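You operate a simulated robot arm through the tools that you are given. There is no shell and no other tool. Be economical: measure what you need, move in short steps, check, and stop when the job is done.

You run a simulated robot arm. Do the job below in one go: nothing can be reset, and whatever is moved stays where it is left.

## Task
Shut and latch the open window, then let its blind down to line 3.
Fine: free the stay to shut it and turn it back to held; the other window and blind stay as they are.

The check looks at the end state, three seconds after you hand in, the way a careful person would. Anything else that was tipped, shoved, dropped, spilled or broken makes it a failure.

## Robot
A 7-joint arm with a two-finger parallel gripper, fixed in place. Base frame: the origin is at the foot of the arm, x ahead of it, y to its left, z up. Units: m, degrees, N and s.
It reaches about 0.906 m from its shoulder. Its first joint turns from -115.0 to 115.0 degrees. Payload 3.91 kg.
Tool frame: the origin (TCP) lies between the finger pads and is the grasp point; the fingertips stand 0.03 m ahead of it; z points along the fingers, y is the line along which they close. Largest opening 0.11 m; finger width 0.02, thickness 0.01; the body of the gripper, 0.048 by 0.112 m, starts 0.055 m behind the TCP.
Orientation is told as [roll, pitch, yaw] about the base's x, y, z axes, in that order, counted from this pose: with the fingers straight down and closing along the base's y, the tool's x points along the base's -x, its y along +y and its z along -z.

## Interface
- The arm moves only by the tool servo_tool. Its argument "increments" is a list of rows, each a list of 3 entries, a list of its own where there are three numbers: the turn, a rotation vector about the tool's x, y, z in degrees, then the shift along the tool's x, y, z in m, then the opening in per cent of the stroke, from 0 (shut) to 100 (fully open). In form: [[[wx, wy, wz], [tx, ty, tz], claw], ...]. A call has 1 to 8 rows; each row shifts and turns the commanded pose from where the row before left it, along the tool's axes as they then stand. A row lasts 0.2 s, in which the tool goes at most 0.05 m and 8.6 degrees; a call with a longer step from one row to the next is refused whole, and so is a gripper value outside its range. A pose out of reach is approached as far as the arm can. The call stops where the force on the tool passes 70 N (or 10 N more than at its start, if that is more) or the arm is blocked; 0.2 s more then pass. Each finger travels about 0.108 m/s and halts on what it meets, pressing with about 23 N; the grip force reading is that of the motor and also rises with nothing between the fingers. The clock runs only during rows and for 0.2 s after the last one: add rows that do not move to give the fingers time. The reply holds the time, the measured pose of the TCP, the force on the tool along the base axes, the opening and the grip force, in the units named above and with some noise.
- Cameras (640 x 400 px; columns grow to the right, rows downward): "scene" is fixed at [0.4006, 0.4972, 1.7398]; the picture's right is [-0.92, 0.39, 0.00], its down [0.15, 0.35, -0.93] and it looks along [-0.36, -0.85, -0.38] (base axes); focal length 340 px, centre (320, 200). "wrist" rides on the gripper at [0.072, 0.017, -0.103] in the tool frame; the picture's right is [-0.23, 0.97, 0.00], its down [-0.76, -0.18, -0.62] and it looks along [-0.61, -0.14, 0.78] (tool axes); focal length 222 px, centre (320, 200). There is no depth. A picture from a camera that has moved, and an enlarged one, comes with that camera's place and axes in the base frame and with its lens.
- capture(camera): a new picture of that camera. It takes no simulated time.
- raise_lower(by): slides the trunk up (or, below 0, down) by that many m; the arm rides with it, the base frame stays. It gives what a move gives, with no picture.
- inspect(camera, box): a new picture of the part [left, top, right, bottom] of that camera's present view, enlarged. It takes no simulated time.
- job_done(): hands the job in; it is judged then, once.

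Work in short steps. Places have to be worked out from the pictures, the camera data and where the tool is seen: move nearer, look again, correct. Check each grasp and each placing, and mend what went wrong. You have 120 turns and 84 pictures in all, those below and enlarged ones among them. Open the gripper and draw the arm clear of the work before you hand the job in, unless the task says otherwise; then end with one line.

The tools are called after "Call:" as a command line: name --argument value ..., lists and objects as JSON in quotes. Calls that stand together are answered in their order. servo_tool: Moves the arm, as the interface text tells. Its arguments: {"type":"object","properties":{"increments":{"type":"array"}},"required":["increments"]} The other tools are called the same way: raise_lower (by) slides the trunk up or down; capture (camera) takes a picture; inspect (camera, box) takes an enlarged picture of a part of a camera's view; job_done () hands the job in.

At the start:

```text
t: 0.0
position: [0.1755, -0.3318, 1.58]
ee_rot: [0.0, 0.0, 0.0]
ft_force: [-0.1, 1.0, 0.6]
opening: 0.1099
grasp_force: 0.2
trunk travel left (down, up): [-0.925, 0.065]
```

scene: 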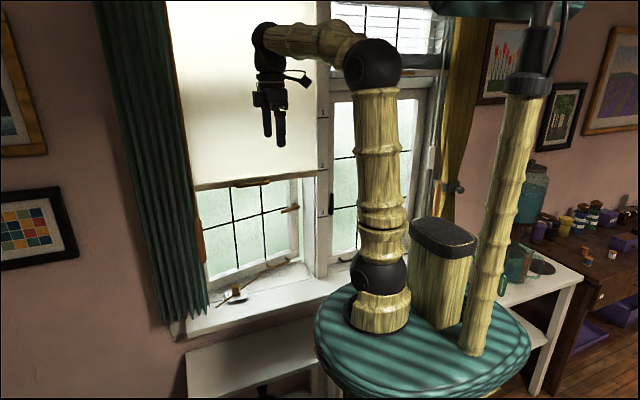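
wrist: 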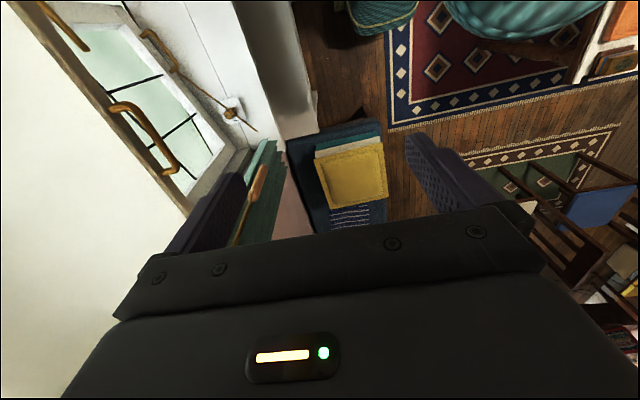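

The left window (at larger x) has a blind partly down and seems to be the open one. I look closer at the stay, handles and line marks.

Call:
inspect --camera "scene" --box '[160, 160, 360, 340]'

Call:
inspect --camera "scene" --box '[280, 0, 480, 280]'

Call:
inspect --camera "wrist" --box '[0, 0, 320, 260]'

```text
2.22 times, centred on (260, 250) of scene
camera zoom: at [0.4006, 0.4972, 1.7398], right [-0.92, 0.39, 0.0], down [0.15, 0.35, -0.93], along [-0.36, -0.85, -0.38], focal length 755 px, centre (453, 89)
```

zoom: 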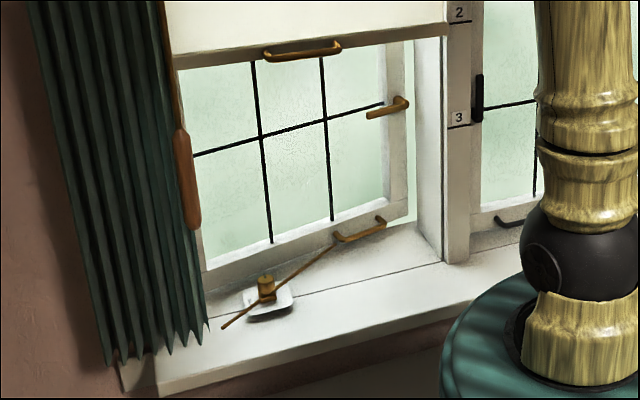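

```text
1.43 times, centred on (380, 140) of scene
camera zoom: at [0.4006, 0.4972, 1.7398], right [-0.92, 0.39, 0.0], down [0.15, 0.35, -0.93], along [-0.36, -0.85, -0.38], focal length 485 px, centre (234, 286)
```

zoom: 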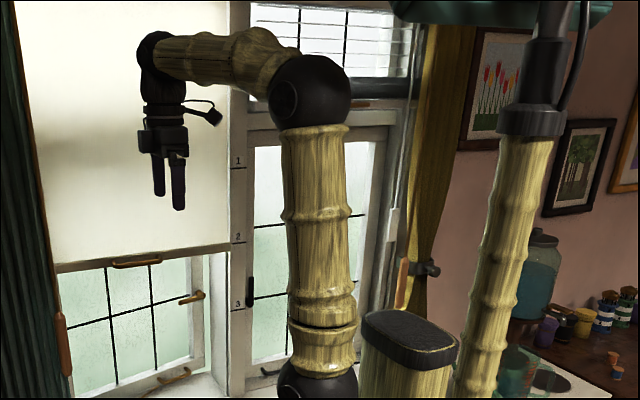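

```text
1.54 times, centred on (160, 130) of wrist
camera zoom: at [0.102, -0.3153, 1.6842], right [0.23, 0.97, 0.0], down [0.76, -0.18, 0.62], along [0.61, -0.14, -0.78], focal length 342 px, centre (566, 308)
```

zoom: 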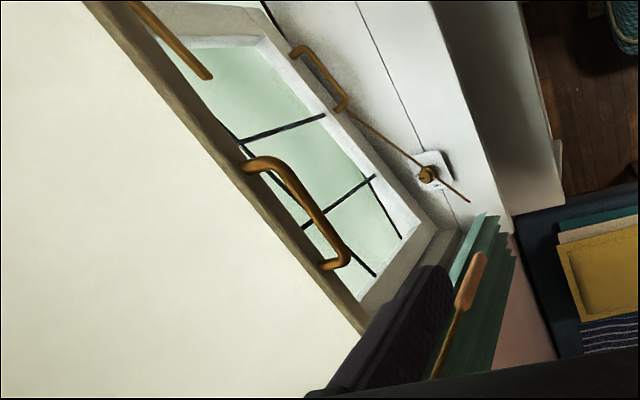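

The open sash is hinged at +x and swings outward, with its lever unlatched. The stay knob sits on the sill near (0.27,-0.68,0.89), the blind handle is near (0.18,-0.62,1.34), and line 3 is about z 1.15. I lower the trunk to look closer.

Call:
raise_lower --by -0.3

Call:
capture --camera "wrist"

Call:
capture --camera "scene"

```text
t: 3.0
position: [0.1764, -0.3329, 1.2809]
ee_rot: [-0.1, 0.0, 0.0]
ft_force: [1.0, -0.3, -0.1]
opening: 0.1101
grasp_force: 0.0
trunk travel left (down, up): [-0.625, 0.365]
```

```text
78 pictures are left
camera wrist: at [0.1019, -0.3153, 1.3842], right [0.23, 0.97, 0.0], down [0.76, -0.18, 0.62], along [0.61, -0.14, -0.78], focal length 222 px, centre (320, 200)
```

wrist: 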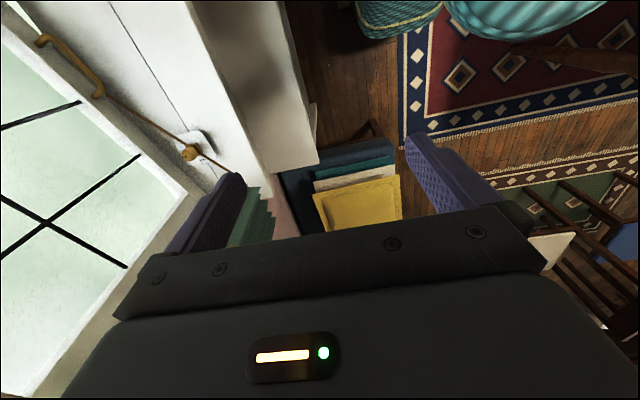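

```text
77 pictures are left
```

scene: 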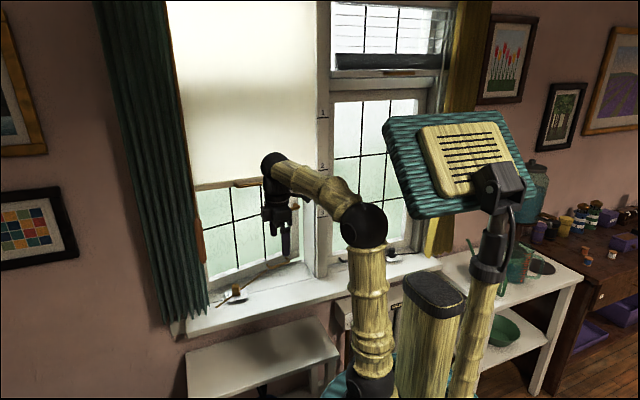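

I inspect the knob and the window detail.

Call:
inspect --camera "wrist" --box '[120, 80, 280, 200]'

Call:
inspect --camera "scene" --box '[180, 90, 350, 220]'

Call:
inspect --camera "scene" --box '[200, 250, 420, 310]'

```text
3.33 times, centred on (200, 140) of wrist
camera zoom: at [0.1019, -0.3153, 1.3842], right [0.23, 0.97, 0.0], down [0.76, -0.18, 0.62], along [0.61, -0.14, -0.78], focal length 740 px, centre (720, 400)
```

zoom: 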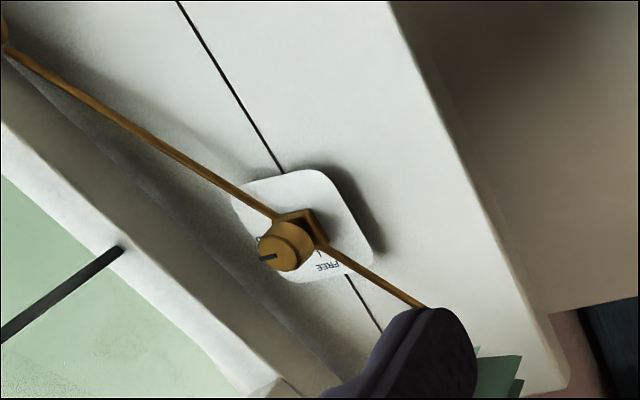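

```text
3.08 times, centred on (265, 155) of scene
camera zoom: at [0.4006, 0.4972, 1.7398], right [-0.92, 0.39, 0.0], down [0.15, 0.35, -0.93], along [-0.36, -0.85, -0.38], focal length 1045 px, centre (489, 338)
```

zoom: 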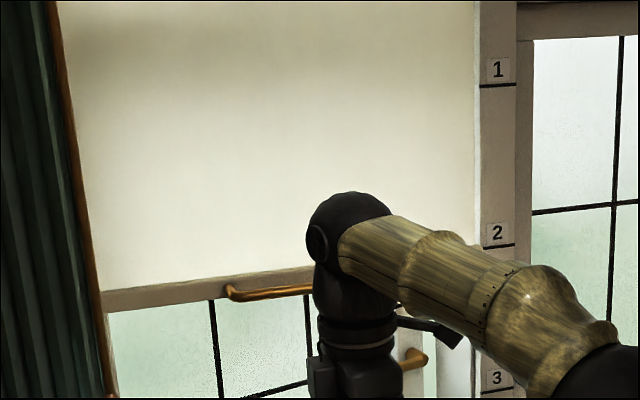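

```text
2.91 times, centred on (310, 280) of scene
camera zoom: at [0.4006, 0.4972, 1.7398], right [-0.92, 0.39, 0.0], down [0.15, 0.35, -0.93], along [-0.36, -0.85, -0.38], focal length 988 px, centre (349, -33)
```

zoom: 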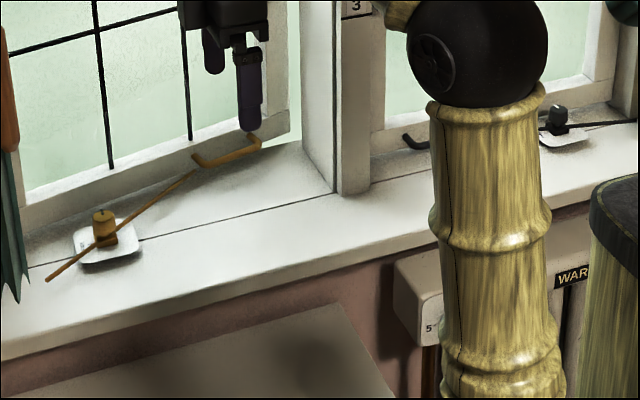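

The knob has a pointer slot and a plate lettered FREE and probably HELD. I yaw the tool so the fingers close along x and the camera is on the room side.

Call:
servo_tool --increments '[[[0, 0, 8.5], [0, 0, 0], 50], [[0, 0, 8.5], [0, 0, 0], 50], [[0, 0, 8.5], [0, 0, 0], 50], [[0, 0, 8.5], [0, 0, 0], 50], [[0, 0, 8.5], [0, 0, 0], 50], [[0, 0, 8.5], [0, 0, 0], 50], [[0, 0, 8.5], [0, 0, 0], 50], [[0, 0, 8.5], [0, 0, 0], 50]]'

Call:
servo_tool --increments '[[[0, 0, 7.4], [0, 0, 0], 50], [[0, 0, 7.4], [0, 0, 0], 50], [[0, 0, 7.2], [0, 0, 0], 50], [[0, 0, 0], [-0.04, 0.024, 0.03], 50], [[0, 0, 0], [-0.04, 0.024, 0.02], 50], [[0, 0, 0], [-0.04, 0.024, 0.02], 50], [[0, 0, 0], [-0.04, 0.024, 0.02], 50]]'

Call:
capture --camera "wrist"

```text
t: 4.8
position: [0.1752, -0.3328, 1.2818]
ee_rot: [0.0, -0.1, -68.2]
ft_force: [0.2, 0.0, 0.1]
opening: 0.0549
grasp_force: 0.1
trunk travel left (down, up): [-0.625, 0.365]
```

```text
refused: row 4 steps farther than a row can; nothing moved
```

```text
73 pictures are left
camera wrist: at [0.1633, -0.2587, 1.3844], right [0.99, 0.15, 0.0], down [0.12, -0.77, 0.62], along [0.09, -0.62, -0.78], focal length 222 px, centre (320, 200)
```

wrist: 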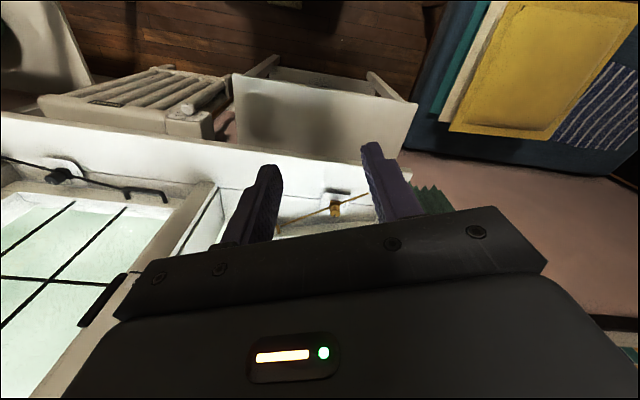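

Row too long; I redo it smaller, ending short of the sash.

Call:
servo_tool --increments '[[[0, 0, 7.3], [0, 0, 0.04], 50], [[0, 0, 7.3], [0, 0, 0.04], 50], [[0, 0, 7.2], [0, 0, 0.04], 50], [[0, 0, 0], [-0.04, 0.0196, 0.004], 50], [[0, 0, 0], [-0.04, 0.0196, 0.004], 50], [[0, 0, 0], [-0.04, 0.0196, 0.004], 50], [[0, 0, 0], [-0.04, 0.0196, 0.004], 50], [[0, 0, 0], [-0.04, 0.0196, 0.004], 50]]'

Call:
capture --camera "wrist"

Call:
capture --camera "scene"

```text
t: 6.6
position: [0.2753, -0.5329, 1.1396]
ee_rot: [0.0, 0.2, -89.8]
ft_force: [-0.1, 0.5, -1.0]
opening: 0.0553
grasp_force: 0.0
trunk travel left (down, up): [-0.625, 0.365]
```

```text
72 pictures are left
camera wrist: at [0.2908, -0.4605, 1.2428], right [0.97, -0.22, 0.0], down [-0.17, -0.76, 0.62], along [-0.14, -0.61, -0.78], focal length 222 px, centre (320, 200)
```

wrist: 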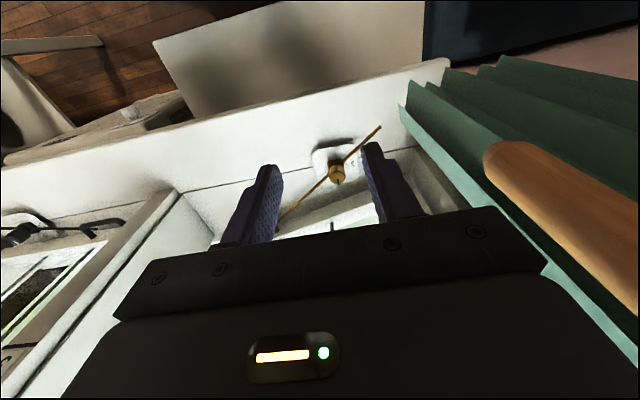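

```text
71 pictures are left
```

scene: 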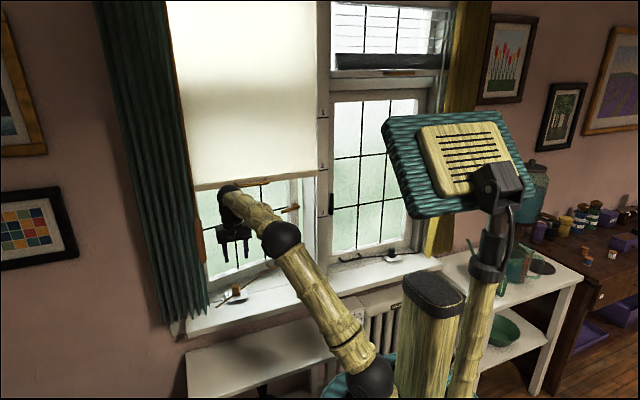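

The knob comes out near (0.272,-0.69,0.875). I zoom in on the plate markings.

Call:
inspect --camera "wrist" --box '[290, 120, 390, 200]'

```text
5.00 times, centred on (340, 160) of wrist
camera zoom: at [0.2908, -0.4605, 1.2428], right [0.97, -0.22, 0.0], down [-0.17, -0.76, 0.62], along [-0.14, -0.61, -0.78], focal length 1111 px, centre (220, 400)
```

zoom: 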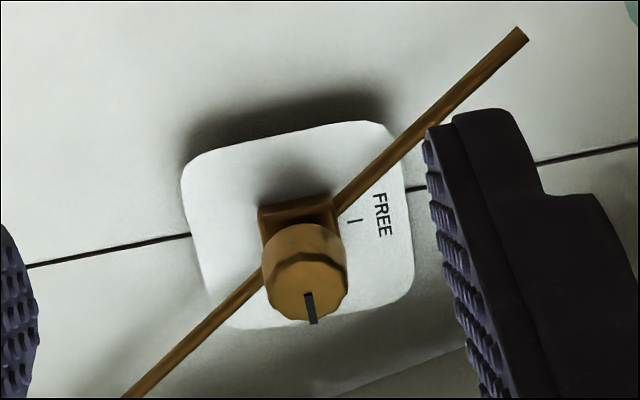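

Pointer points at −y (HELD side) and FREE is toward +x, so freeing takes +90° about base z. I descend first, then move over the knob.

Call:
servo_tool --increments '[[[0, 0, 0], [0, 0, 0.045], 55], [[0, 0, 0], [0, 0, 0.045], 55], [[0, 0, 0], [0, 0, 0.045], 55], [[0, 0, 0], [-0.04, -0.001, 0.004], 55], [[0, 0, 0], [-0.04, -0.001, 0], 55], [[0, 0, 0], [-0.04, -0.001, 0], 55], [[0, 0, 0], [-0.037, 0, 0], 55]]'

Call:
capture --camera "wrist"

Call:
inspect --camera "scene" --box '[170, 170, 350, 320]'

```text
t: 8.2
position: [0.2689, -0.6509, 0.9955]
ee_rot: [-0.1, 0.0, -89.8]
ft_force: [-0.4, -0.2, 0.0]
opening: 0.0604
grasp_force: 0.1
out of reach, approached as far as the arm can: row 7
trunk travel left (down, up): [-0.625, 0.365]
```

```text
69 pictures are left
camera wrist: at [0.2837, -0.5787, 1.0989], right [0.97, -0.22, 0.0], down [-0.18, -0.76, 0.62], along [-0.14, -0.61, -0.78], focal length 222 px, centre (320, 200)
```

wrist: 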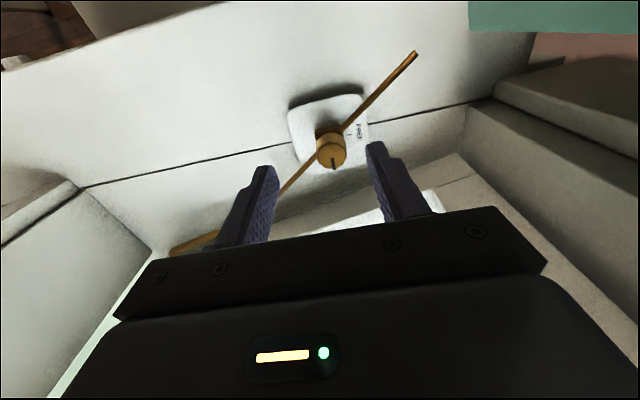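

```text
2.67 times, centred on (260, 245) of scene
camera zoom: at [0.4006, 0.4972, 1.7398], right [-0.92, 0.39, 0.0], down [0.15, 0.35, -0.93], along [-0.36, -0.85, -0.38], focal length 906 px, centre (480, 80)
```

zoom: 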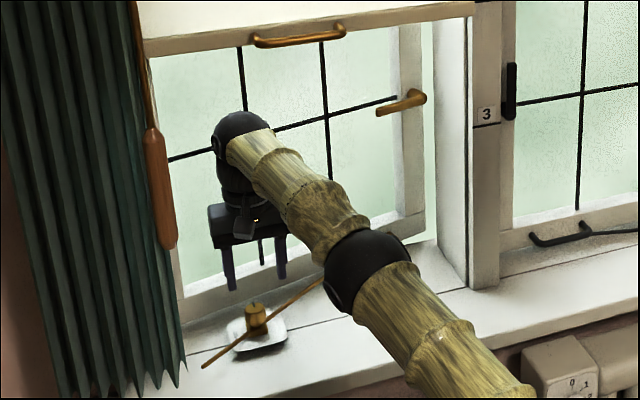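

Row 7 hit the reach limit because the shoulder is too low for this. Knob top comes out near (0.272,-0.683,0.90). I back off in y, go down 0.08, raise the trunk 0.15, and approach again.

Call:
servo_tool --increments '[[[0, 0, 0], [0.045, 0, 0], 55], [[0, 0, 0], [0.045, 0, 0], 55], [[0, 0, 0], [0, 0, 0.04], 55], [[0, 0, 0], [0, 0, 0.03], 55]]'

Call:
raise_lower --by 0.15

```text
t: 9.2
position: [0.2673, -0.5619, 0.9263]
ee_rot: [0.0, 0.0, -89.7]
ft_force: [0.5, 0.3, -1.1]
opening: 0.0606
grasp_force: 0.1
trunk travel left (down, up): [-0.625, 0.365]
```

```text
t: 10.9
position: [0.2668, -0.5623, 1.0767]
ee_rot: [-0.1, 0.0, -89.8]
ft_force: [0.1, -0.1, -0.2]
opening: 0.0606
grasp_force: 0.0
trunk travel left (down, up): [-0.775, 0.215]
```

Now I descend to z≈0.96 and then move over the knob.

Call:
servo_tool --increments '[[[0, 0, 0], [0, 0, 0.04], 55], [[0, 0, 0], [0, 0, 0.04], 55], [[0, 0, 0], [0, 0.005, 0.037], 55], [[0, 0, 0], [-0.04, 0, 0], 55], [[0, 0, 0], [-0.04, 0, 0], 55], [[0, 0, 0], [-0.041, 0, 0], 55]]'

Call:
capture --camera "wrist"

Call:
inspect --camera "scene" --box '[170, 170, 350, 320]'

```text
t: 12.3
position: [0.2701, -0.6668, 0.959]
ee_rot: [-0.1, 0.3, -89.8]
ft_force: [0.1, 0.3, -0.7]
opening: 0.0608
grasp_force: 0.2
out of reach, approached as far as the arm can: row 6
trunk travel left (down, up): [-0.775, 0.215]
```

```text
67 pictures are left
camera wrist: at [0.286, -0.5937, 1.0621], right [0.97, -0.22, 0.0], down [-0.17, -0.76, 0.62], along [-0.14, -0.6, -0.78], focal length 222 px, centre (320, 200)
```

wrist: 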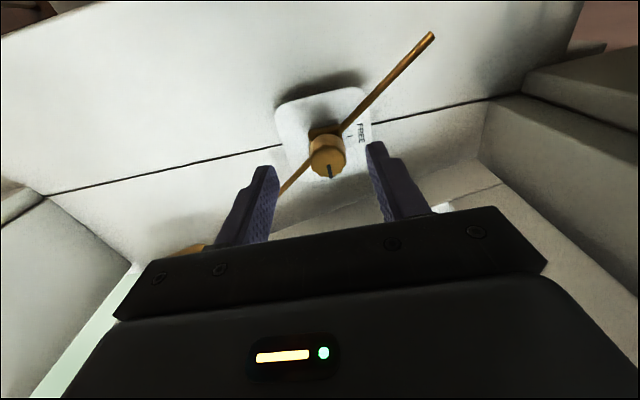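

```text
2.67 times, centred on (260, 245) of scene
camera zoom: at [0.4006, 0.4972, 1.7398], right [-0.92, 0.39, 0.0], down [0.15, 0.35, -0.93], along [-0.36, -0.85, -0.38], focal length 906 px, centre (480, 80)
```

zoom: 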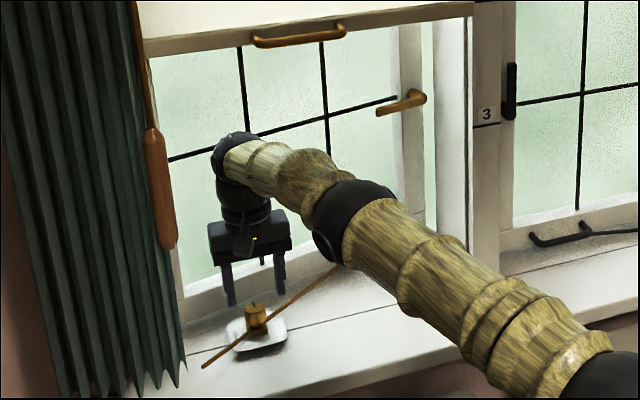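

Still slightly short of reach. I back off, raise the trunk another 0.1 and descend again to bring the wrist level with the shoulder.

Call:
servo_tool --increments '[[[0, 0, 0], [0.045, 0, 0], 55], [[0, 0, 0], [0.045, 0, 0], 55]]'

Call:
raise_lower --by 0.15

Call:
servo_tool --increments '[[[0, 0, 0], [0, 0, 0.045], 55], [[0, 0, 0], [0, 0, 0.045], 55], [[0, 0, 0], [0, 0, 0.045], 55], [[0, 0, 0], [0, 0, 0.025], 55], [[0, 0, 0], [-0.035, 0.001, 0], 55], [[0, 0, 0], [-0.035, 0.001, 0], 55], [[0, 0, 0], [-0.037, 0.001, 0], 55]]'

```text
t: 12.9
position: [0.2712, -0.5771, 0.9614]
ee_rot: [0.1, -0.2, -89.8]
ft_force: [0.4, 1.0, 0.9]
opening: 0.0606
grasp_force: 0.1
trunk travel left (down, up): [-0.775, 0.215]
```

```text
t: 14.7
position: [0.2694, -0.5775, 1.1092]
ee_rot: [0.0, 0.1, -89.8]
ft_force: [0.0, 0.0, -0.7]
opening: 0.0605
grasp_force: 0.0
trunk travel left (down, up): [-0.925, 0.065]
```

```text
t: 16.3
position: [0.2676, -0.6474, 0.9549]
ee_rot: [0.0, 0.1, -89.7]
ft_force: [-0.1, -0.5, 0.2]
opening: 0.0605
grasp_force: 0.0
out of reach, approached as far as the arm can: row 7
trunk travel left (down, up): [-0.925, 0.065]
```

The three reach-limit readings give a maximum vertical-tool radius of about 0.72 m, and the knob is at about 0.736 m. So I will tilt the tool about 14° around its closing axis, which keeps the pads upright, and turn about the base z axis. First I set a better trunk height.

Call:
servo_tool --increments '[[[0, 0, 0], [0.045, 0, 0], 55], [[0, 0, 0], [0.045, 0, 0], 55], [[0, 0, 0], [0, 0, -0.045], 55], [[0, 0, 0], [0, 0, -0.045], 55], [[0, 0, 0], [0, 0, -0.045], 55], [[0, 0, 0], [0, 0, -0.045], 55], [[0, 0, 0], [0, 0, -0.04], 55]]'

Call:
raise_lower --by -0.2

Call:
servo_tool --increments '[[[0, 0, 7.8], [0, 0, 0], 55], [[0, 0, 7.8], [0, 0, 0], 55], [[0, 0, 7.7], [0, 0, 0], 55], [[0, -7, 0], [0, 0, 0], 55], [[0, -7, 0], [0, 0, 0], 55]]'

```text
t: 17.9
position: [0.2667, -0.5567, 1.1776]
ee_rot: [0.1, 0.1, -89.8]
ft_force: [0.1, -0.9, 0.8]
opening: 0.0604
grasp_force: 0.1
trunk travel left (down, up): [-0.925, 0.065]
```

```text
t: 20.1
position: [0.2668, -0.5582, 0.976]
ee_rot: [0.0, 0.0, -89.9]
ft_force: [0.0, -0.1, -0.2]
opening: 0.0604
grasp_force: 0.2
trunk travel left (down, up): [-0.725, 0.265]
```

```text
t: 21.3
position: [0.2674, -0.5584, 0.9765]
ee_rot: [0.1, -14.1, -113.2]
ft_force: [0.1, 0.4, -0.2]
opening: 0.0604
grasp_force: 0.0
trunk travel left (down, up): [-0.725, 0.265]
```

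The tilt is right, with the fingers pointing slightly toward the window. I move to about 0.055 above the knob top.

Call:
servo_tool --increments '[[[0, 0, 0], [-0.035, 0.0182, 0.0162], 55], [[0, 0, 0], [-0.035, 0.0182, 0.0162], 55], [[0, 0, 0], [-0.0347, 0.0182, 0.0161], 55]]'

Call:
capture --camera "wrist"

Call:
inspect --camera "scene" --box '[190, 200, 310, 310]'

```text
t: 22.1
position: [0.2714, -0.6849, 0.9523]
ee_rot: [0.0, -13.8, -113.1]
ft_force: [-0.5, 0.3, 0.3]
opening: 0.0603
grasp_force: 0.2
trunk travel left (down, up): [-0.725, 0.265]
```

```text
65 pictures are left
camera wrist: at [0.324, -0.6035, 1.0358], right [0.81, -0.59, 0.05], down [-0.39, -0.47, 0.79], along [-0.44, -0.66, -0.61], focal length 222 px, centre (320, 200)
```

wrist: 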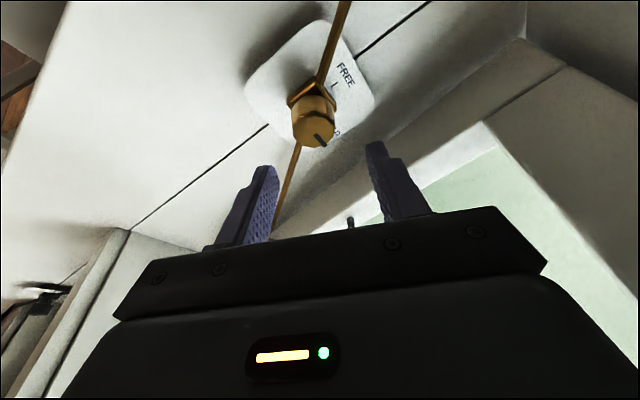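

```text
3.64 times, centred on (250, 255) of scene
camera zoom: at [0.4006, 0.4972, 1.7398], right [-0.92, 0.39, 0.0], down [0.15, 0.35, -0.93], along [-0.36, -0.85, -0.38], focal length 1235 px, centre (574, 0)
```

zoom: 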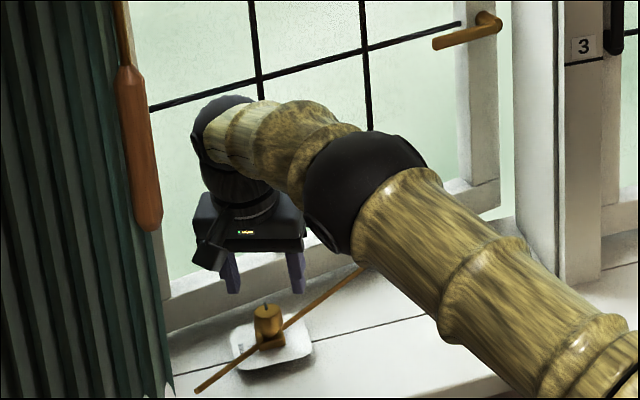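

Knob confirmed at (0.272,-0.683), top 0.90, about 28 mm across. I descend straight to TCP z≈0.912 and close.

Call:
servo_tool --increments '[[[0, 0, 0], [0.006, 0, 0.0197], 55], [[0, 0, 0], [0.006, 0, 0.0197], 55], [[0, 0, 0], [0, 0, 0], 55]]'

Call:
capture --camera "wrist"

```text
t: 22.9
position: [0.2745, -0.6822, 0.9133]
ee_rot: [0.0, -14.0, -113.2]
ft_force: [-0.6, 0.0, -0.1]
opening: 0.0606
grasp_force: 0.1
trunk travel left (down, up): [-0.725, 0.265]
```

```text
63 pictures are left
camera wrist: at [0.3252, -0.6006, 0.9958], right [0.81, -0.59, 0.06], down [-0.39, -0.47, 0.79], along [-0.44, -0.66, -0.61], focal length 222 px, centre (320, 200)
```

wrist: 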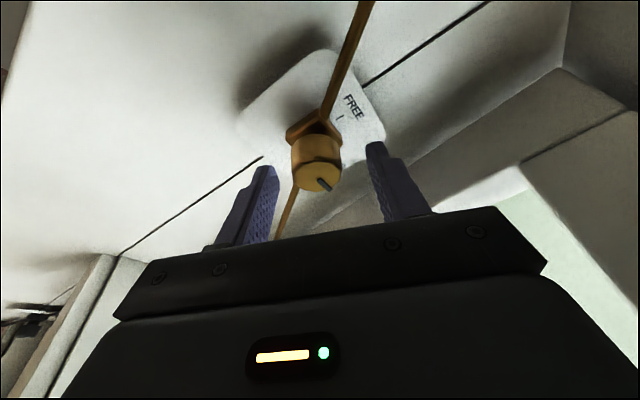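

The knob is between the fingers, so I close on it.

Call:
servo_tool --increments '[[[0, 0, 0], [0, 0, 0], 10], [[0, 0, 0], [0, 0, 0], 10], [[0, 0, 0], [0, 0, 0], 10]]'

Call:
capture --camera "wrist"

```text
t: 23.7
position: [0.2728, -0.6823, 0.9129]
ee_rot: [-0.1, -14.0, -113.1]
ft_force: [-3.1, 1.8, -1.7]
opening: 0.0312
grasp_force: 45.2
trunk travel left (down, up): [-0.725, 0.265]
```

```text
62 pictures are left
camera wrist: at [0.3244, -0.6006, 0.9956], right [0.81, -0.59, 0.05], down [-0.39, -0.47, 0.79], along [-0.44, -0.66, -0.61], focal length 222 px, centre (320, 200)
```

wrist: 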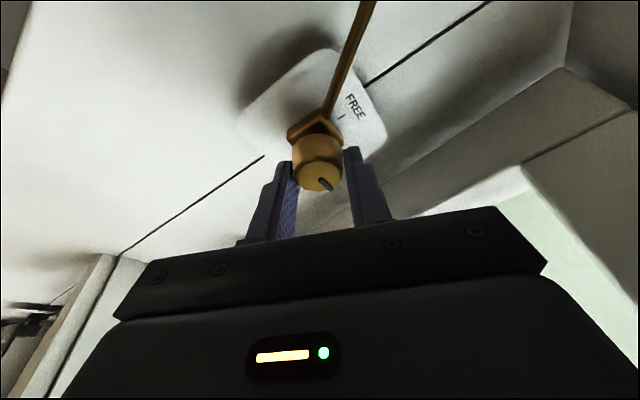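

The grip holds at 31 mm. I turn about base z in 8.2° steps, 4 first to test.

Call:
servo_tool --increments '[[[-1.98, 0, -7.95], [0, 0, 0], 10], [[-1.98, 0, -7.95], [0, 0, 0], 10], [[-1.98, 0, -7.95], [0, 0, 0], 10], [[-1.98, 0, -7.95], [0, 0, 0], 10]]'

Call:
capture --camera "wrist"

```text
t: 24.7
position: [0.2745, -0.6826, 0.9128]
ee_rot: [0.1, -14.1, -80.2]
ft_force: [-2.8, -3.6, 2.2]
opening: 0.0313
grasp_force: 45.6
trunk travel left (down, up): [-0.725, 0.265]
```

```text
61 pictures are left
camera wrist: at [0.2731, -0.5847, 0.9955], right [1.0, -0.05, 0.06], down [-0.07, -0.61, 0.79], along [-0.01, -0.79, -0.61], focal length 222 px, centre (320, 200)
```

wrist: 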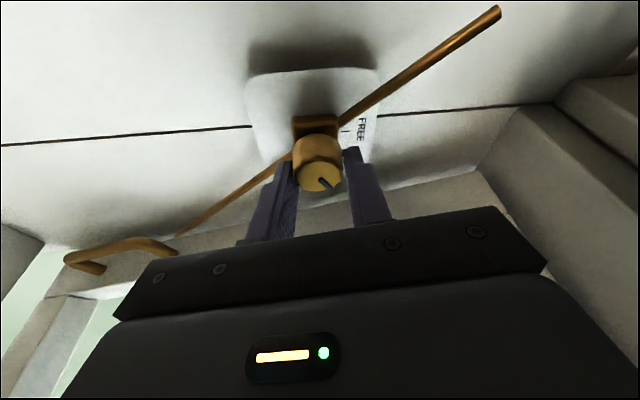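

The pointer stays fixed relative to the gripper, so the knob turns with it. I go on to 90°.

Call:
servo_tool --increments '[[[-1.98, 0, -7.95], [0, 0, 0], 10], [[-1.98, 0, -7.95], [0, 0, 0], 10], [[-1.98, 0, -7.95], [0, 0, 0], 10], [[-1.98, 0, -7.95], [0, 0, 0], 10], [[-1.98, 0, -7.95], [0, 0, 0], 10], [[-1.98, 0, -7.95], [0, 0, 0], 10], [[-1.98, 0, -7.95], [0, 0, 0], 10]]'

Call:
capture --camera "wrist"

```text
t: 26.3
position: [0.2762, -0.68, 0.9125]
ee_rot: [-0.1, -13.9, -22.8]
ft_force: [7.1, 1.2, 3.8]
opening: 0.0315
grasp_force: 44.6
trunk travel left (down, up): [-0.725, 0.265]
```

```text
60 pictures are left
camera wrist: at [0.1933, -0.6277, 0.9956], right [0.58, 0.81, 0.06], down [0.47, -0.39, 0.79], along [0.66, -0.43, -0.61], focal length 222 px, centre (320, 200)
```

wrist: 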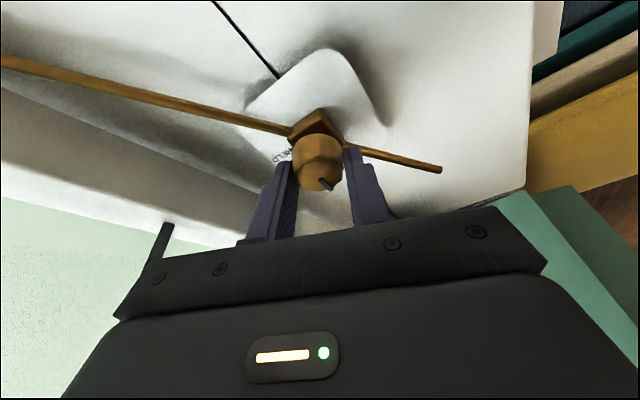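

The knob has turned to +x. I release and retreat upward and into the room, then look.

Call:
servo_tool --increments '[[[0, 0, 0], [0, 0, 0], 50], [[0, 0, 0], [0, 0, 0], 50], [[0, 0, 0], [-0.0097, 0, -0.0388], 50], [[0, 0, 0], [-0.0097, 0, -0.0388], 50], [[0, 0, 0], [0.0376, 0.02, -0.01], 50]]'

Call:
capture --camera "wrist"

Call:
capture --camera "scene"

```text
t: 27.5
position: [0.2445, -0.6466, 0.994]
ee_rot: [-0.1, -14.0, -22.9]
ft_force: [0.0, 0.4, -0.5]
opening: 0.0551
grasp_force: 0.2
trunk travel left (down, up): [-0.725, 0.265]
```

```text
59 pictures are left
camera wrist: at [0.1622, -0.5925, 1.0771], right [0.58, 0.81, 0.05], down [0.47, -0.39, 0.79], along [0.66, -0.44, -0.61], focal length 222 px, centre (320, 200)
```

wrist: 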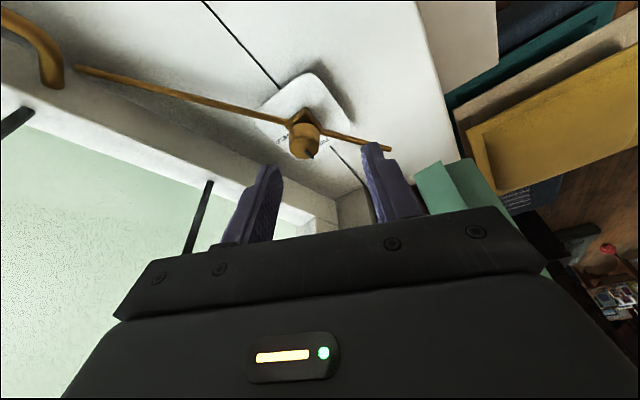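

```text
58 pictures are left
```

scene: 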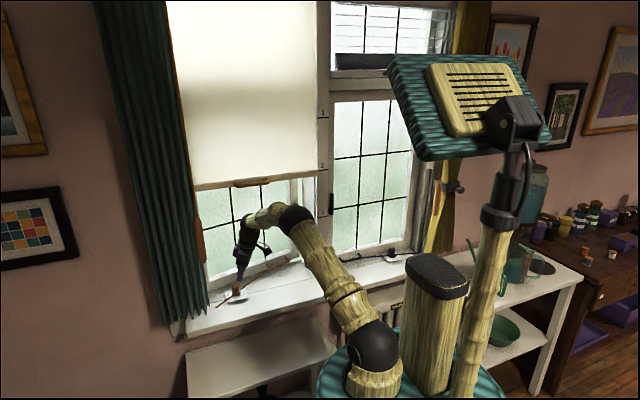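

The knob points to FREE. Next is the bow pull on the sash's bottom rail: I back out, level the tool to identity and roll 45° to look at it.

Call:
servo_tool --increments '[[[-1.85, 0, -7.4], [0.01, 0.03, -0.03], 50], [[-1.85, 0, -7.4], [0.01, 0.03, -0.03], 50], [[-1.85, 0, -7.4], [0.01, 0.03, -0.03], 50], [[0, 7, 0], [0.03, 0.01, 0], 50], [[0, 7, 0], [0.03, 0.01, 0], 50], [[0, 0, 0], [0.045, 0, 0], 50], [[0, 0, 0], [0.045, 0, 0], 50], [[0, 0, 0], [0.045, 0, 0], 50]]'

Call:
servo_tool --increments '[[[7.5, 0, 0], [0.025, 0, 0], 50], [[7.5, 0, 0], [0.025, 0, 0], 50], [[7.5, 0, 0], [0.025, 0, 0], 50], [[7.5, 0, 0], [0, 0, 0], 50], [[7.5, 0, 0], [0, 0, 0], 50], [[7.5, 0, 0], [0, 0, 0], 50]]'

Call:
capture --camera "wrist"

Call:
capture --camera "scene"

```text
t: 29.3
position: [0.0243, -0.5271, 1.0627]
ee_rot: [0.0, 0.0, -0.2]
ft_force: [-0.4, -0.3, 0.2]
opening: 0.0552
grasp_force: 0.1
trunk travel left (down, up): [-0.725, 0.265]
```

```text
t: 30.7
position: [-0.0394, -0.5574, 1.0987]
ee_rot: [-39.9, -0.7, 0.3]
ft_force: [0.0, -0.4, 0.1]
opening: 0.055
grasp_force: 0.0
out of reach, approached as far as the arm can: row 5, 6
trunk travel left (down, up): [-0.725, 0.265]
```

```text
57 pictures are left
camera wrist: at [-0.1143, -0.4777, 1.1668], right [0.23, 0.75, -0.62], down [0.75, 0.27, 0.6], along [0.62, -0.61, -0.5], focal length 222 px, centre (320, 200)
```

wrist: 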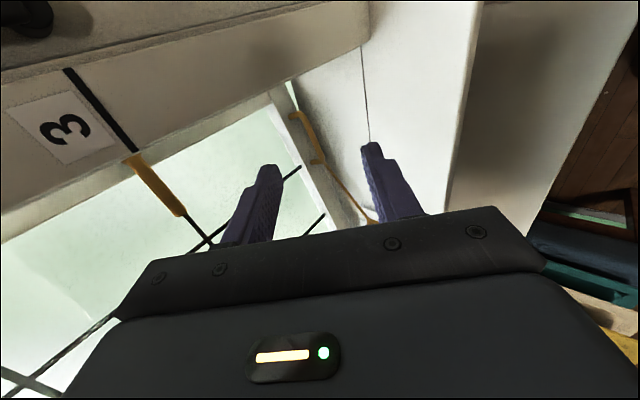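

```text
56 pictures are left
```

scene: 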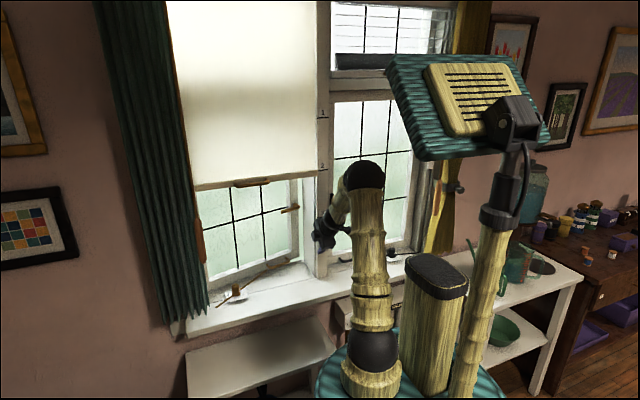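

Estimates: bow pull (0.057,-0.808,0.877) close above the sill; lever pivot (-0.04,-0.806,1.147) with free space around. The lever looks better for both pulling and latching. I check both levers in detail to see which way "latched" points.

Call:
inspect --camera "scene" --box '[260, 170, 350, 226]'

Call:
inspect --camera "wrist" --box '[0, 0, 250, 250]'

Call:
inspect --camera "wrist" --box '[260, 70, 400, 230]'

```text
7.11 times, centred on (305, 198) of scene
camera zoom: at [0.4006, 0.4972, 1.7398], right [-0.92, 0.39, 0.0], down [0.15, 0.35, -0.93], along [-0.36, -0.85, -0.38], focal length 2415 px, centre (427, 214)
```

zoom: 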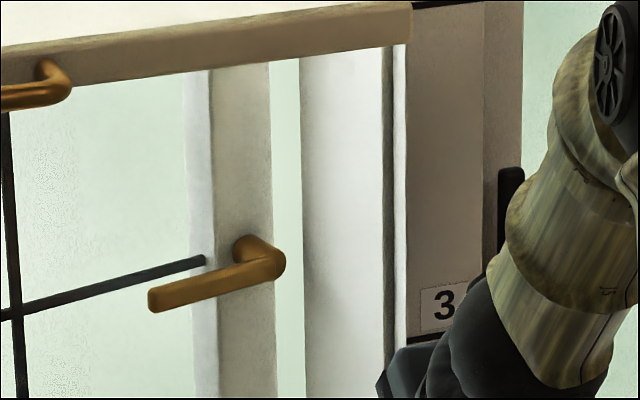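

```text
1.60 times, centred on (125, 125) of wrist
camera zoom: at [-0.1143, -0.4777, 1.1668], right [0.23, 0.75, -0.62], down [0.75, 0.27, 0.6], along [0.62, -0.61, -0.5], focal length 355 px, centre (632, 320)
```

zoom: 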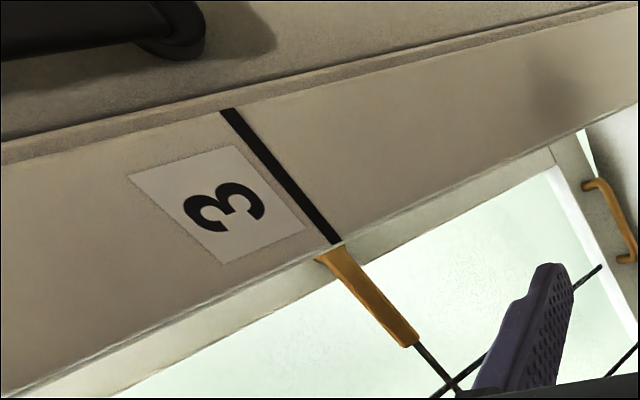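

```text
2.50 times, centred on (330, 150) of wrist
camera zoom: at [-0.1143, -0.4777, 1.1668], right [0.23, 0.75, -0.62], down [0.75, 0.27, 0.6], along [0.62, -0.61, -0.5], focal length 555 px, centre (295, 325)
```

zoom: 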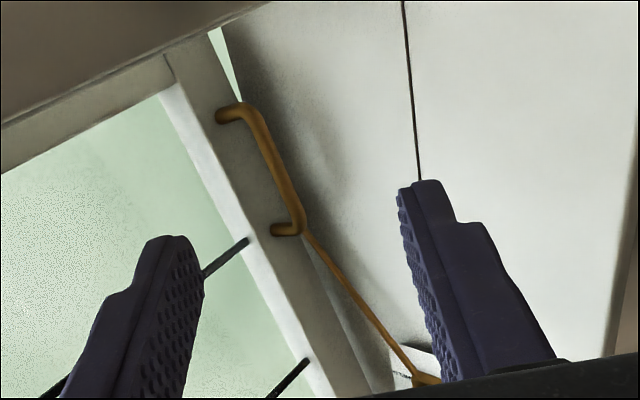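

Line 3 resolves to z≈1.148 on the mullion face (y≈-0.661); the sash is open about 12°. The right window's latched lever seems to point up. I move out toward the lever height, then finish the roll so fingers point at the window.

Call:
servo_tool --increments '[[[0, 0, 0], [-0.0135, -0.036, 0.004], 50], [[0, 0, 0], [-0.0135, -0.036, 0.004], 50], [[0, 0, 0], [-0.0135, -0.036, 0.004], 50], [[0, 0, 0], [-0.0135, -0.036, 0.004], 50], [[8, 0, 0], [0, 0, 0], 50], [[8, 0, 0], [0, 0, 0], 50], [[8, 0, 0], [0, 0, 0], 50], [[8, 0, 0], [0, 0, 0], 50]]'

Call:
capture --camera "scene"

```text
t: 32.5
position: [0.0141, -0.6764, 1.1824]
ee_rot: [-73.2, -0.9, 0.6]
ft_force: [0.3, 0.1, -0.9]
opening: 0.055
grasp_force: 0.0
trunk travel left (down, up): [-0.725, 0.265]
```

```text
52 pictures are left
```

scene: 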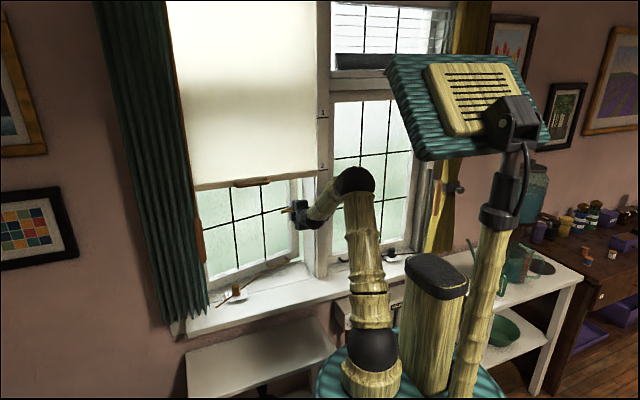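

Reachable. I finish the roll to −90° and drop to lever height, then look.

Call:
servo_tool --increments '[[[8.4, 0, 0], [0, 0, 0], 50], [[8.4, 0.6, 0], [0, 0, 0], 50], [[0, 0, 0], [0, 0.04, 0], 50]]'

Call:
capture --camera "wrist"

Call:
inspect --camera "scene" --box '[260, 160, 350, 240]'

```text
t: 33.3
position: [0.0142, -0.677, 1.142]
ee_rot: [-89.9, -0.7, -0.1]
ft_force: [-0.2, 0.2, -0.6]
opening: 0.0552
grasp_force: 0.2
trunk travel left (down, up): [-0.725, 0.265]
```

```text
51 pictures are left
camera wrist: at [-0.0578, -0.5725, 1.1248], right [0.24, 0.0, -0.97], down [0.76, 0.62, 0.19], along [0.6, -0.78, 0.15], focal length 222 px, centre (320, 200)
```

wrist: 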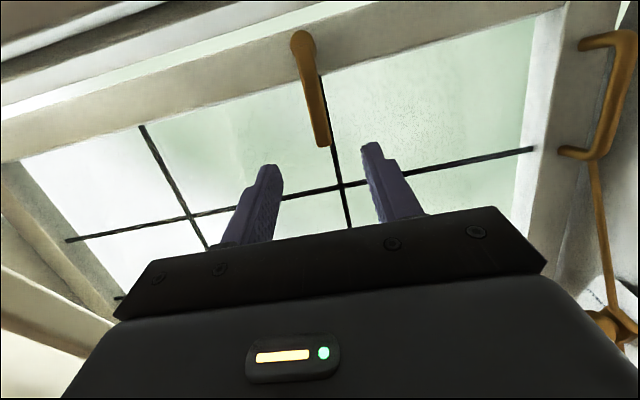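

```text
5.00 times, centred on (305, 200) of scene
camera zoom: at [0.4006, 0.4972, 1.7398], right [-0.92, 0.39, 0.0], down [0.15, 0.35, -0.93], along [-0.36, -0.85, -0.38], focal length 1698 px, centre (395, 200)
```

zoom: 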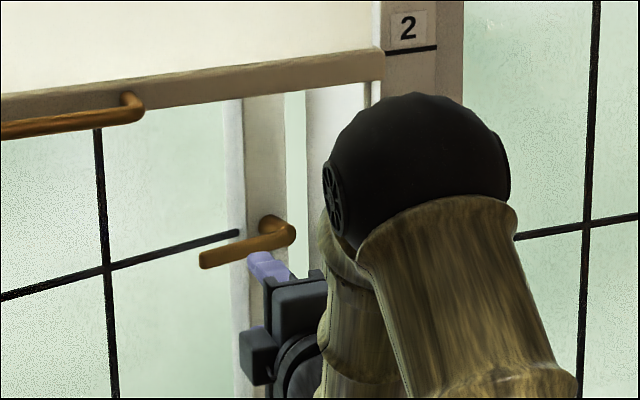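

Lever lies between the finger planes (z≈1.144). I advance 0.108 m to straddle it near its tip.

Call:
servo_tool --increments '[[[0, 0, 0], [0, -0.001, 0.04], 50], [[0, 0, 0], [0, -0.001, 0.04], 50], [[0, 0, 0], [0, 0, 0.028], 50], [[0, 0, 0], [0, 0, 0], 50]]'

Call:
capture --camera "wrist"

```text
t: 34.2
position: [0.0234, -0.7754, 1.1473]
ee_rot: [-89.9, -0.9, 0.0]
ft_force: [25.5, 48.6, 14.2]
opening: 0.0549
grasp_force: 0.0
trunk travel left (down, up): [-0.725, 0.265]
stopped in row 4: the force on the tool passed its limit (the readings are from after the stop); the commanded pose is now the measured one
```

```text
49 pictures are left
camera wrist: at [-0.0496, -0.6708, 1.1296], right [0.24, 0.0, -0.97], down [0.76, 0.62, 0.19], along [0.6, -0.78, 0.15], focal length 222 px, centre (320, 200)
```

wrist: 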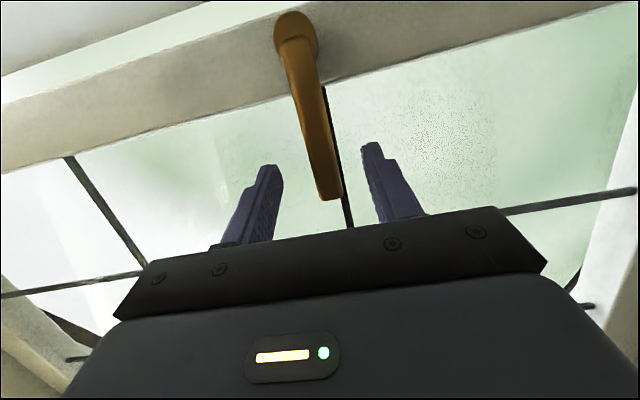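

Contact of about 50 N. Fx and the +x displacement suggest the camera housing touched the mullion reveal at the −x side. I back off, yaw the tool −20° to swing the camera away from the frame, and retry.

Call:
servo_tool --increments '[[[0, 0, 0], [0, 0, -0.04], 50], [[0, 0, 0], [-0.005, 0, -0.02], 50], [[0, 6.9, 0], [0, 0, 0], 50], [[0, 6.9, 0], [0, 0, 0], 50], [[0, 6.9, 0], [0, 0, 0], 50]]'

Call:
inspect --camera "scene" --box '[200, 160, 350, 300]'

Call:
capture --camera "wrist"

```text
t: 35.4
position: [0.0233, -0.7217, 1.1421]
ee_rot: [-89.2, -0.9, -20.9]
ft_force: [-1.0, 0.5, -0.1]
opening: 0.0551
grasp_force: 0.0
trunk travel left (down, up): [-0.725, 0.265]
```

```text
2.86 times, centred on (275, 230) of scene
camera zoom: at [0.4006, 0.4972, 1.7398], right [-0.92, 0.39, 0.0], down [0.15, 0.35, -0.93], along [-0.36, -0.85, -0.38], focal length 970 px, centre (449, 114)
```

zoom: 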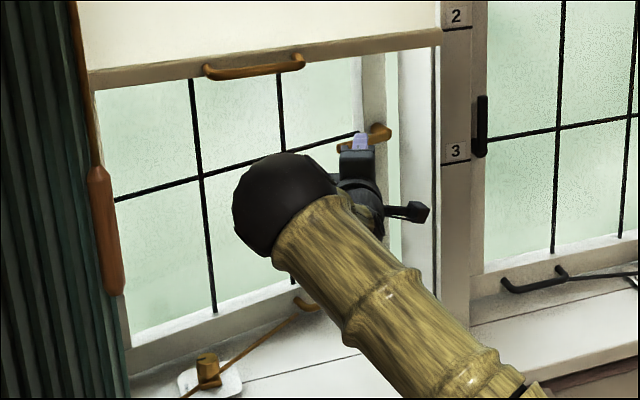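

```text
47 pictures are left
camera wrist: at [-0.0082, -0.5993, 1.1257], right [0.23, -0.07, -0.97], down [0.93, 0.31, 0.2], along [0.29, -0.95, 0.14], focal length 222 px, centre (320, 200)
```

wrist: 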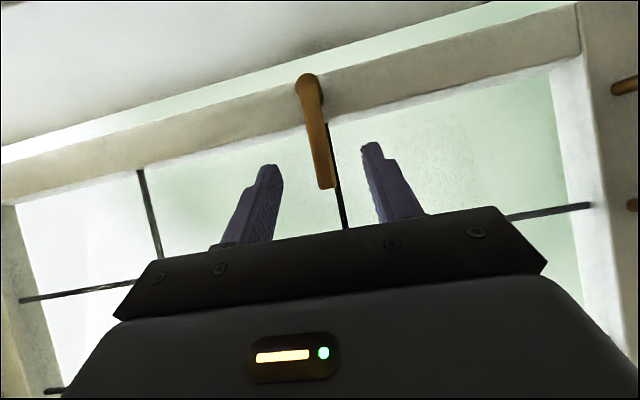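

Camera now clear. I advance again with a margin.

Call:
servo_tool --increments '[[[0, 0, 0], [-0.004, -0.001, 0.021], 50], [[0, 0, 0], [-0.004, -0.001, 0.021], 50], [[0, 0, 0], [-0.004, 0, 0.018], 50]]'

Call:
capture --camera "wrist"

```text
t: 36.2
position: [0.013, -0.784, 1.1423]
ee_rot: [-89.1, -0.8, -20.9]
ft_force: [0.5, 0.3, -0.1]
opening: 0.0548
grasp_force: 0.1
trunk travel left (down, up): [-0.725, 0.265]
```

```text
46 pictures are left
camera wrist: at [-0.0191, -0.6602, 1.1265], right [0.23, -0.07, -0.97], down [0.93, 0.31, 0.2], along [0.29, -0.95, 0.14], focal length 222 px, centre (320, 200)
```

wrist: 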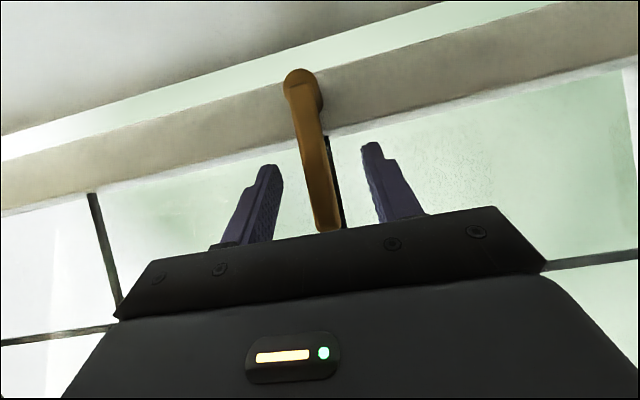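

No contact and the lever is between the fingers. I close on it.

Call:
servo_tool --increments '[[[0, 0, 0], [0, 0, 0], 0], [[0, 0, 0], [0, 0, 0], 0], [[0, 0, 0], [0, 0, 0], 0]]'

```text
t: 37.0
position: [0.0124, -0.7835, 1.144]
ee_rot: [-89.3, -0.8, -21.0]
ft_force: [0.6, -3.9, 6.6]
opening: 0.0157
grasp_force: 45.2
trunk travel left (down, up): [-0.725, 0.265]
```

Gripped at 15.7 mm. I pull the sash in gently along the arc, checking force.

Call:
servo_tool --increments '[[[0, 0, 0], [0.0071, 0, -0.0132], 0], [[0, 0, 0], [0.007, 0, -0.0132], 0], [[0, 0, 0], [0.0068, 0, -0.0134], 0]]'

Call:
inspect --camera "scene" --box '[200, 160, 350, 300]'

```text
t: 37.8
position: [0.0103, -0.7376, 1.1446]
ee_rot: [-89.3, -0.7, -20.6]
ft_force: [9.7, -0.7, 11.4]
opening: 0.0155
grasp_force: 45.1
trunk travel left (down, up): [-0.725, 0.265]
```

```text
2.86 times, centred on (275, 230) of scene
camera zoom: at [0.4006, 0.4972, 1.7398], right [-0.92, 0.39, 0.0], down [0.15, 0.35, -0.93], along [-0.36, -0.85, -0.38], focal length 970 px, centre (449, 114)
```

zoom: 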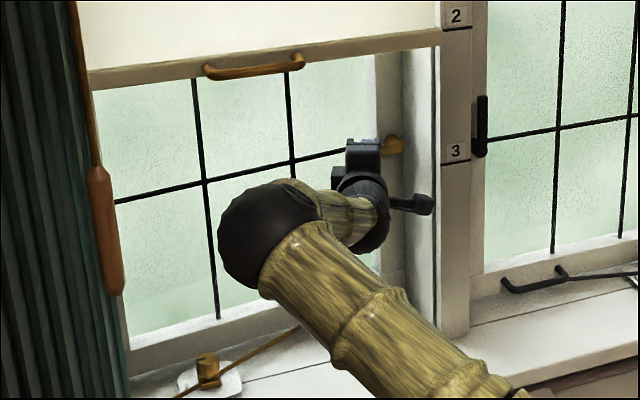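

The sash follows easily. I continue in smaller steps until it stops.

Call:
servo_tool --increments '[[[0, 0, 0], [0.0036, 0, -0.0093], 0], [[0, 0, 0], [0.0036, 0, -0.0093], 0]]'

Call:
servo_tool --increments '[[[0, 0, 0], [0.0036, 0, -0.0093], 0], [[0, 0, 0], [0.0036, 0, -0.0093], 0]]'

Call:
inspect --camera "scene" --box '[200, 160, 350, 300]'

```text
t: 38.4
position: [0.0102, -0.7188, 1.1452]
ee_rot: [-89.3, -0.7, -20.7]
ft_force: [16.7, -4.4, 10.9]
opening: 0.0157
grasp_force: 44.8
trunk travel left (down, up): [-0.725, 0.265]
```

```text
t: 39.0
position: [0.0111, -0.6989, 1.1438]
ee_rot: [-89.3, -0.7, -20.7]
ft_force: [21.2, -3.1, 11.6]
opening: 0.0158
grasp_force: 44.7
trunk travel left (down, up): [-0.725, 0.265]
```

```text
2.86 times, centred on (275, 230) of scene
camera zoom: at [0.4006, 0.4972, 1.7398], right [-0.92, 0.39, 0.0], down [0.15, 0.35, -0.93], along [-0.36, -0.85, -0.38], focal length 970 px, centre (449, 114)
```

zoom: 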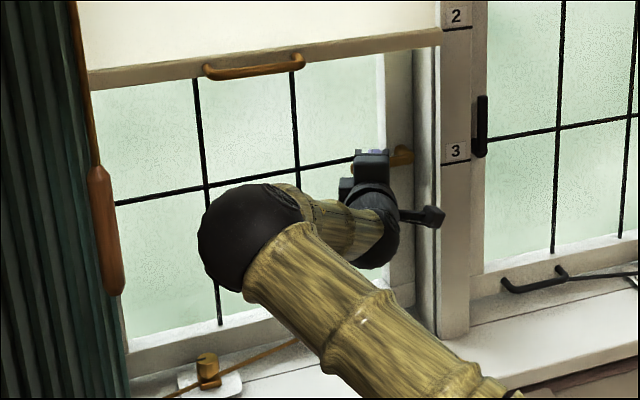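

Still moving freely; Fx is building, so I relieve in x while pulling on.

Call:
servo_tool --increments '[[[0, 0, 0], [0, 0, -0.0086], 0], [[0, 0, 0], [0, 0, -0.0086], 0]]'

Call:
servo_tool --increments '[[[0, 0, 0], [0.001, 0, -0.0086], 0], [[0, 0, 0], [0.001, 0, -0.0086], 0]]'

Call:
inspect --camera "scene" --box '[200, 160, 350, 300]'

```text
t: 39.6
position: [0.0136, -0.6819, 1.1446]
ee_rot: [-89.2, -0.6, -21.0]
ft_force: [11.1, -2.7, 10.2]
opening: 0.0159
grasp_force: 44.9
trunk travel left (down, up): [-0.725, 0.265]
```

```text
t: 40.2
position: [0.0141, -0.6686, 1.1449]
ee_rot: [-89.2, -0.8, -20.9]
ft_force: [-7.6, -30.5, 16.3]
opening: 0.0155
grasp_force: 44.7
trunk travel left (down, up): [-0.725, 0.265]
```

```text
2.86 times, centred on (275, 230) of scene
camera zoom: at [0.4006, 0.4972, 1.7398], right [-0.92, 0.39, 0.0], down [0.15, 0.35, -0.93], along [-0.36, -0.85, -0.38], focal length 970 px, centre (449, 114)
```

zoom: 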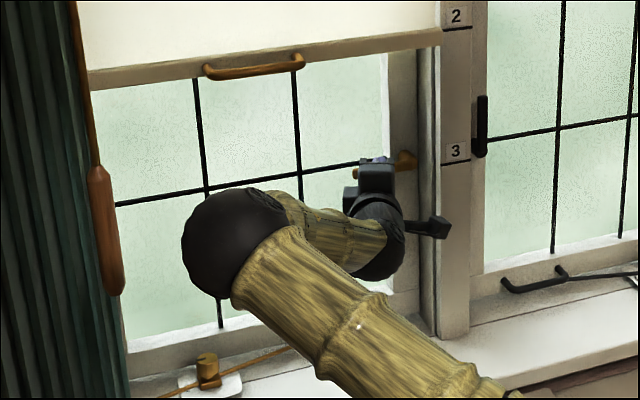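

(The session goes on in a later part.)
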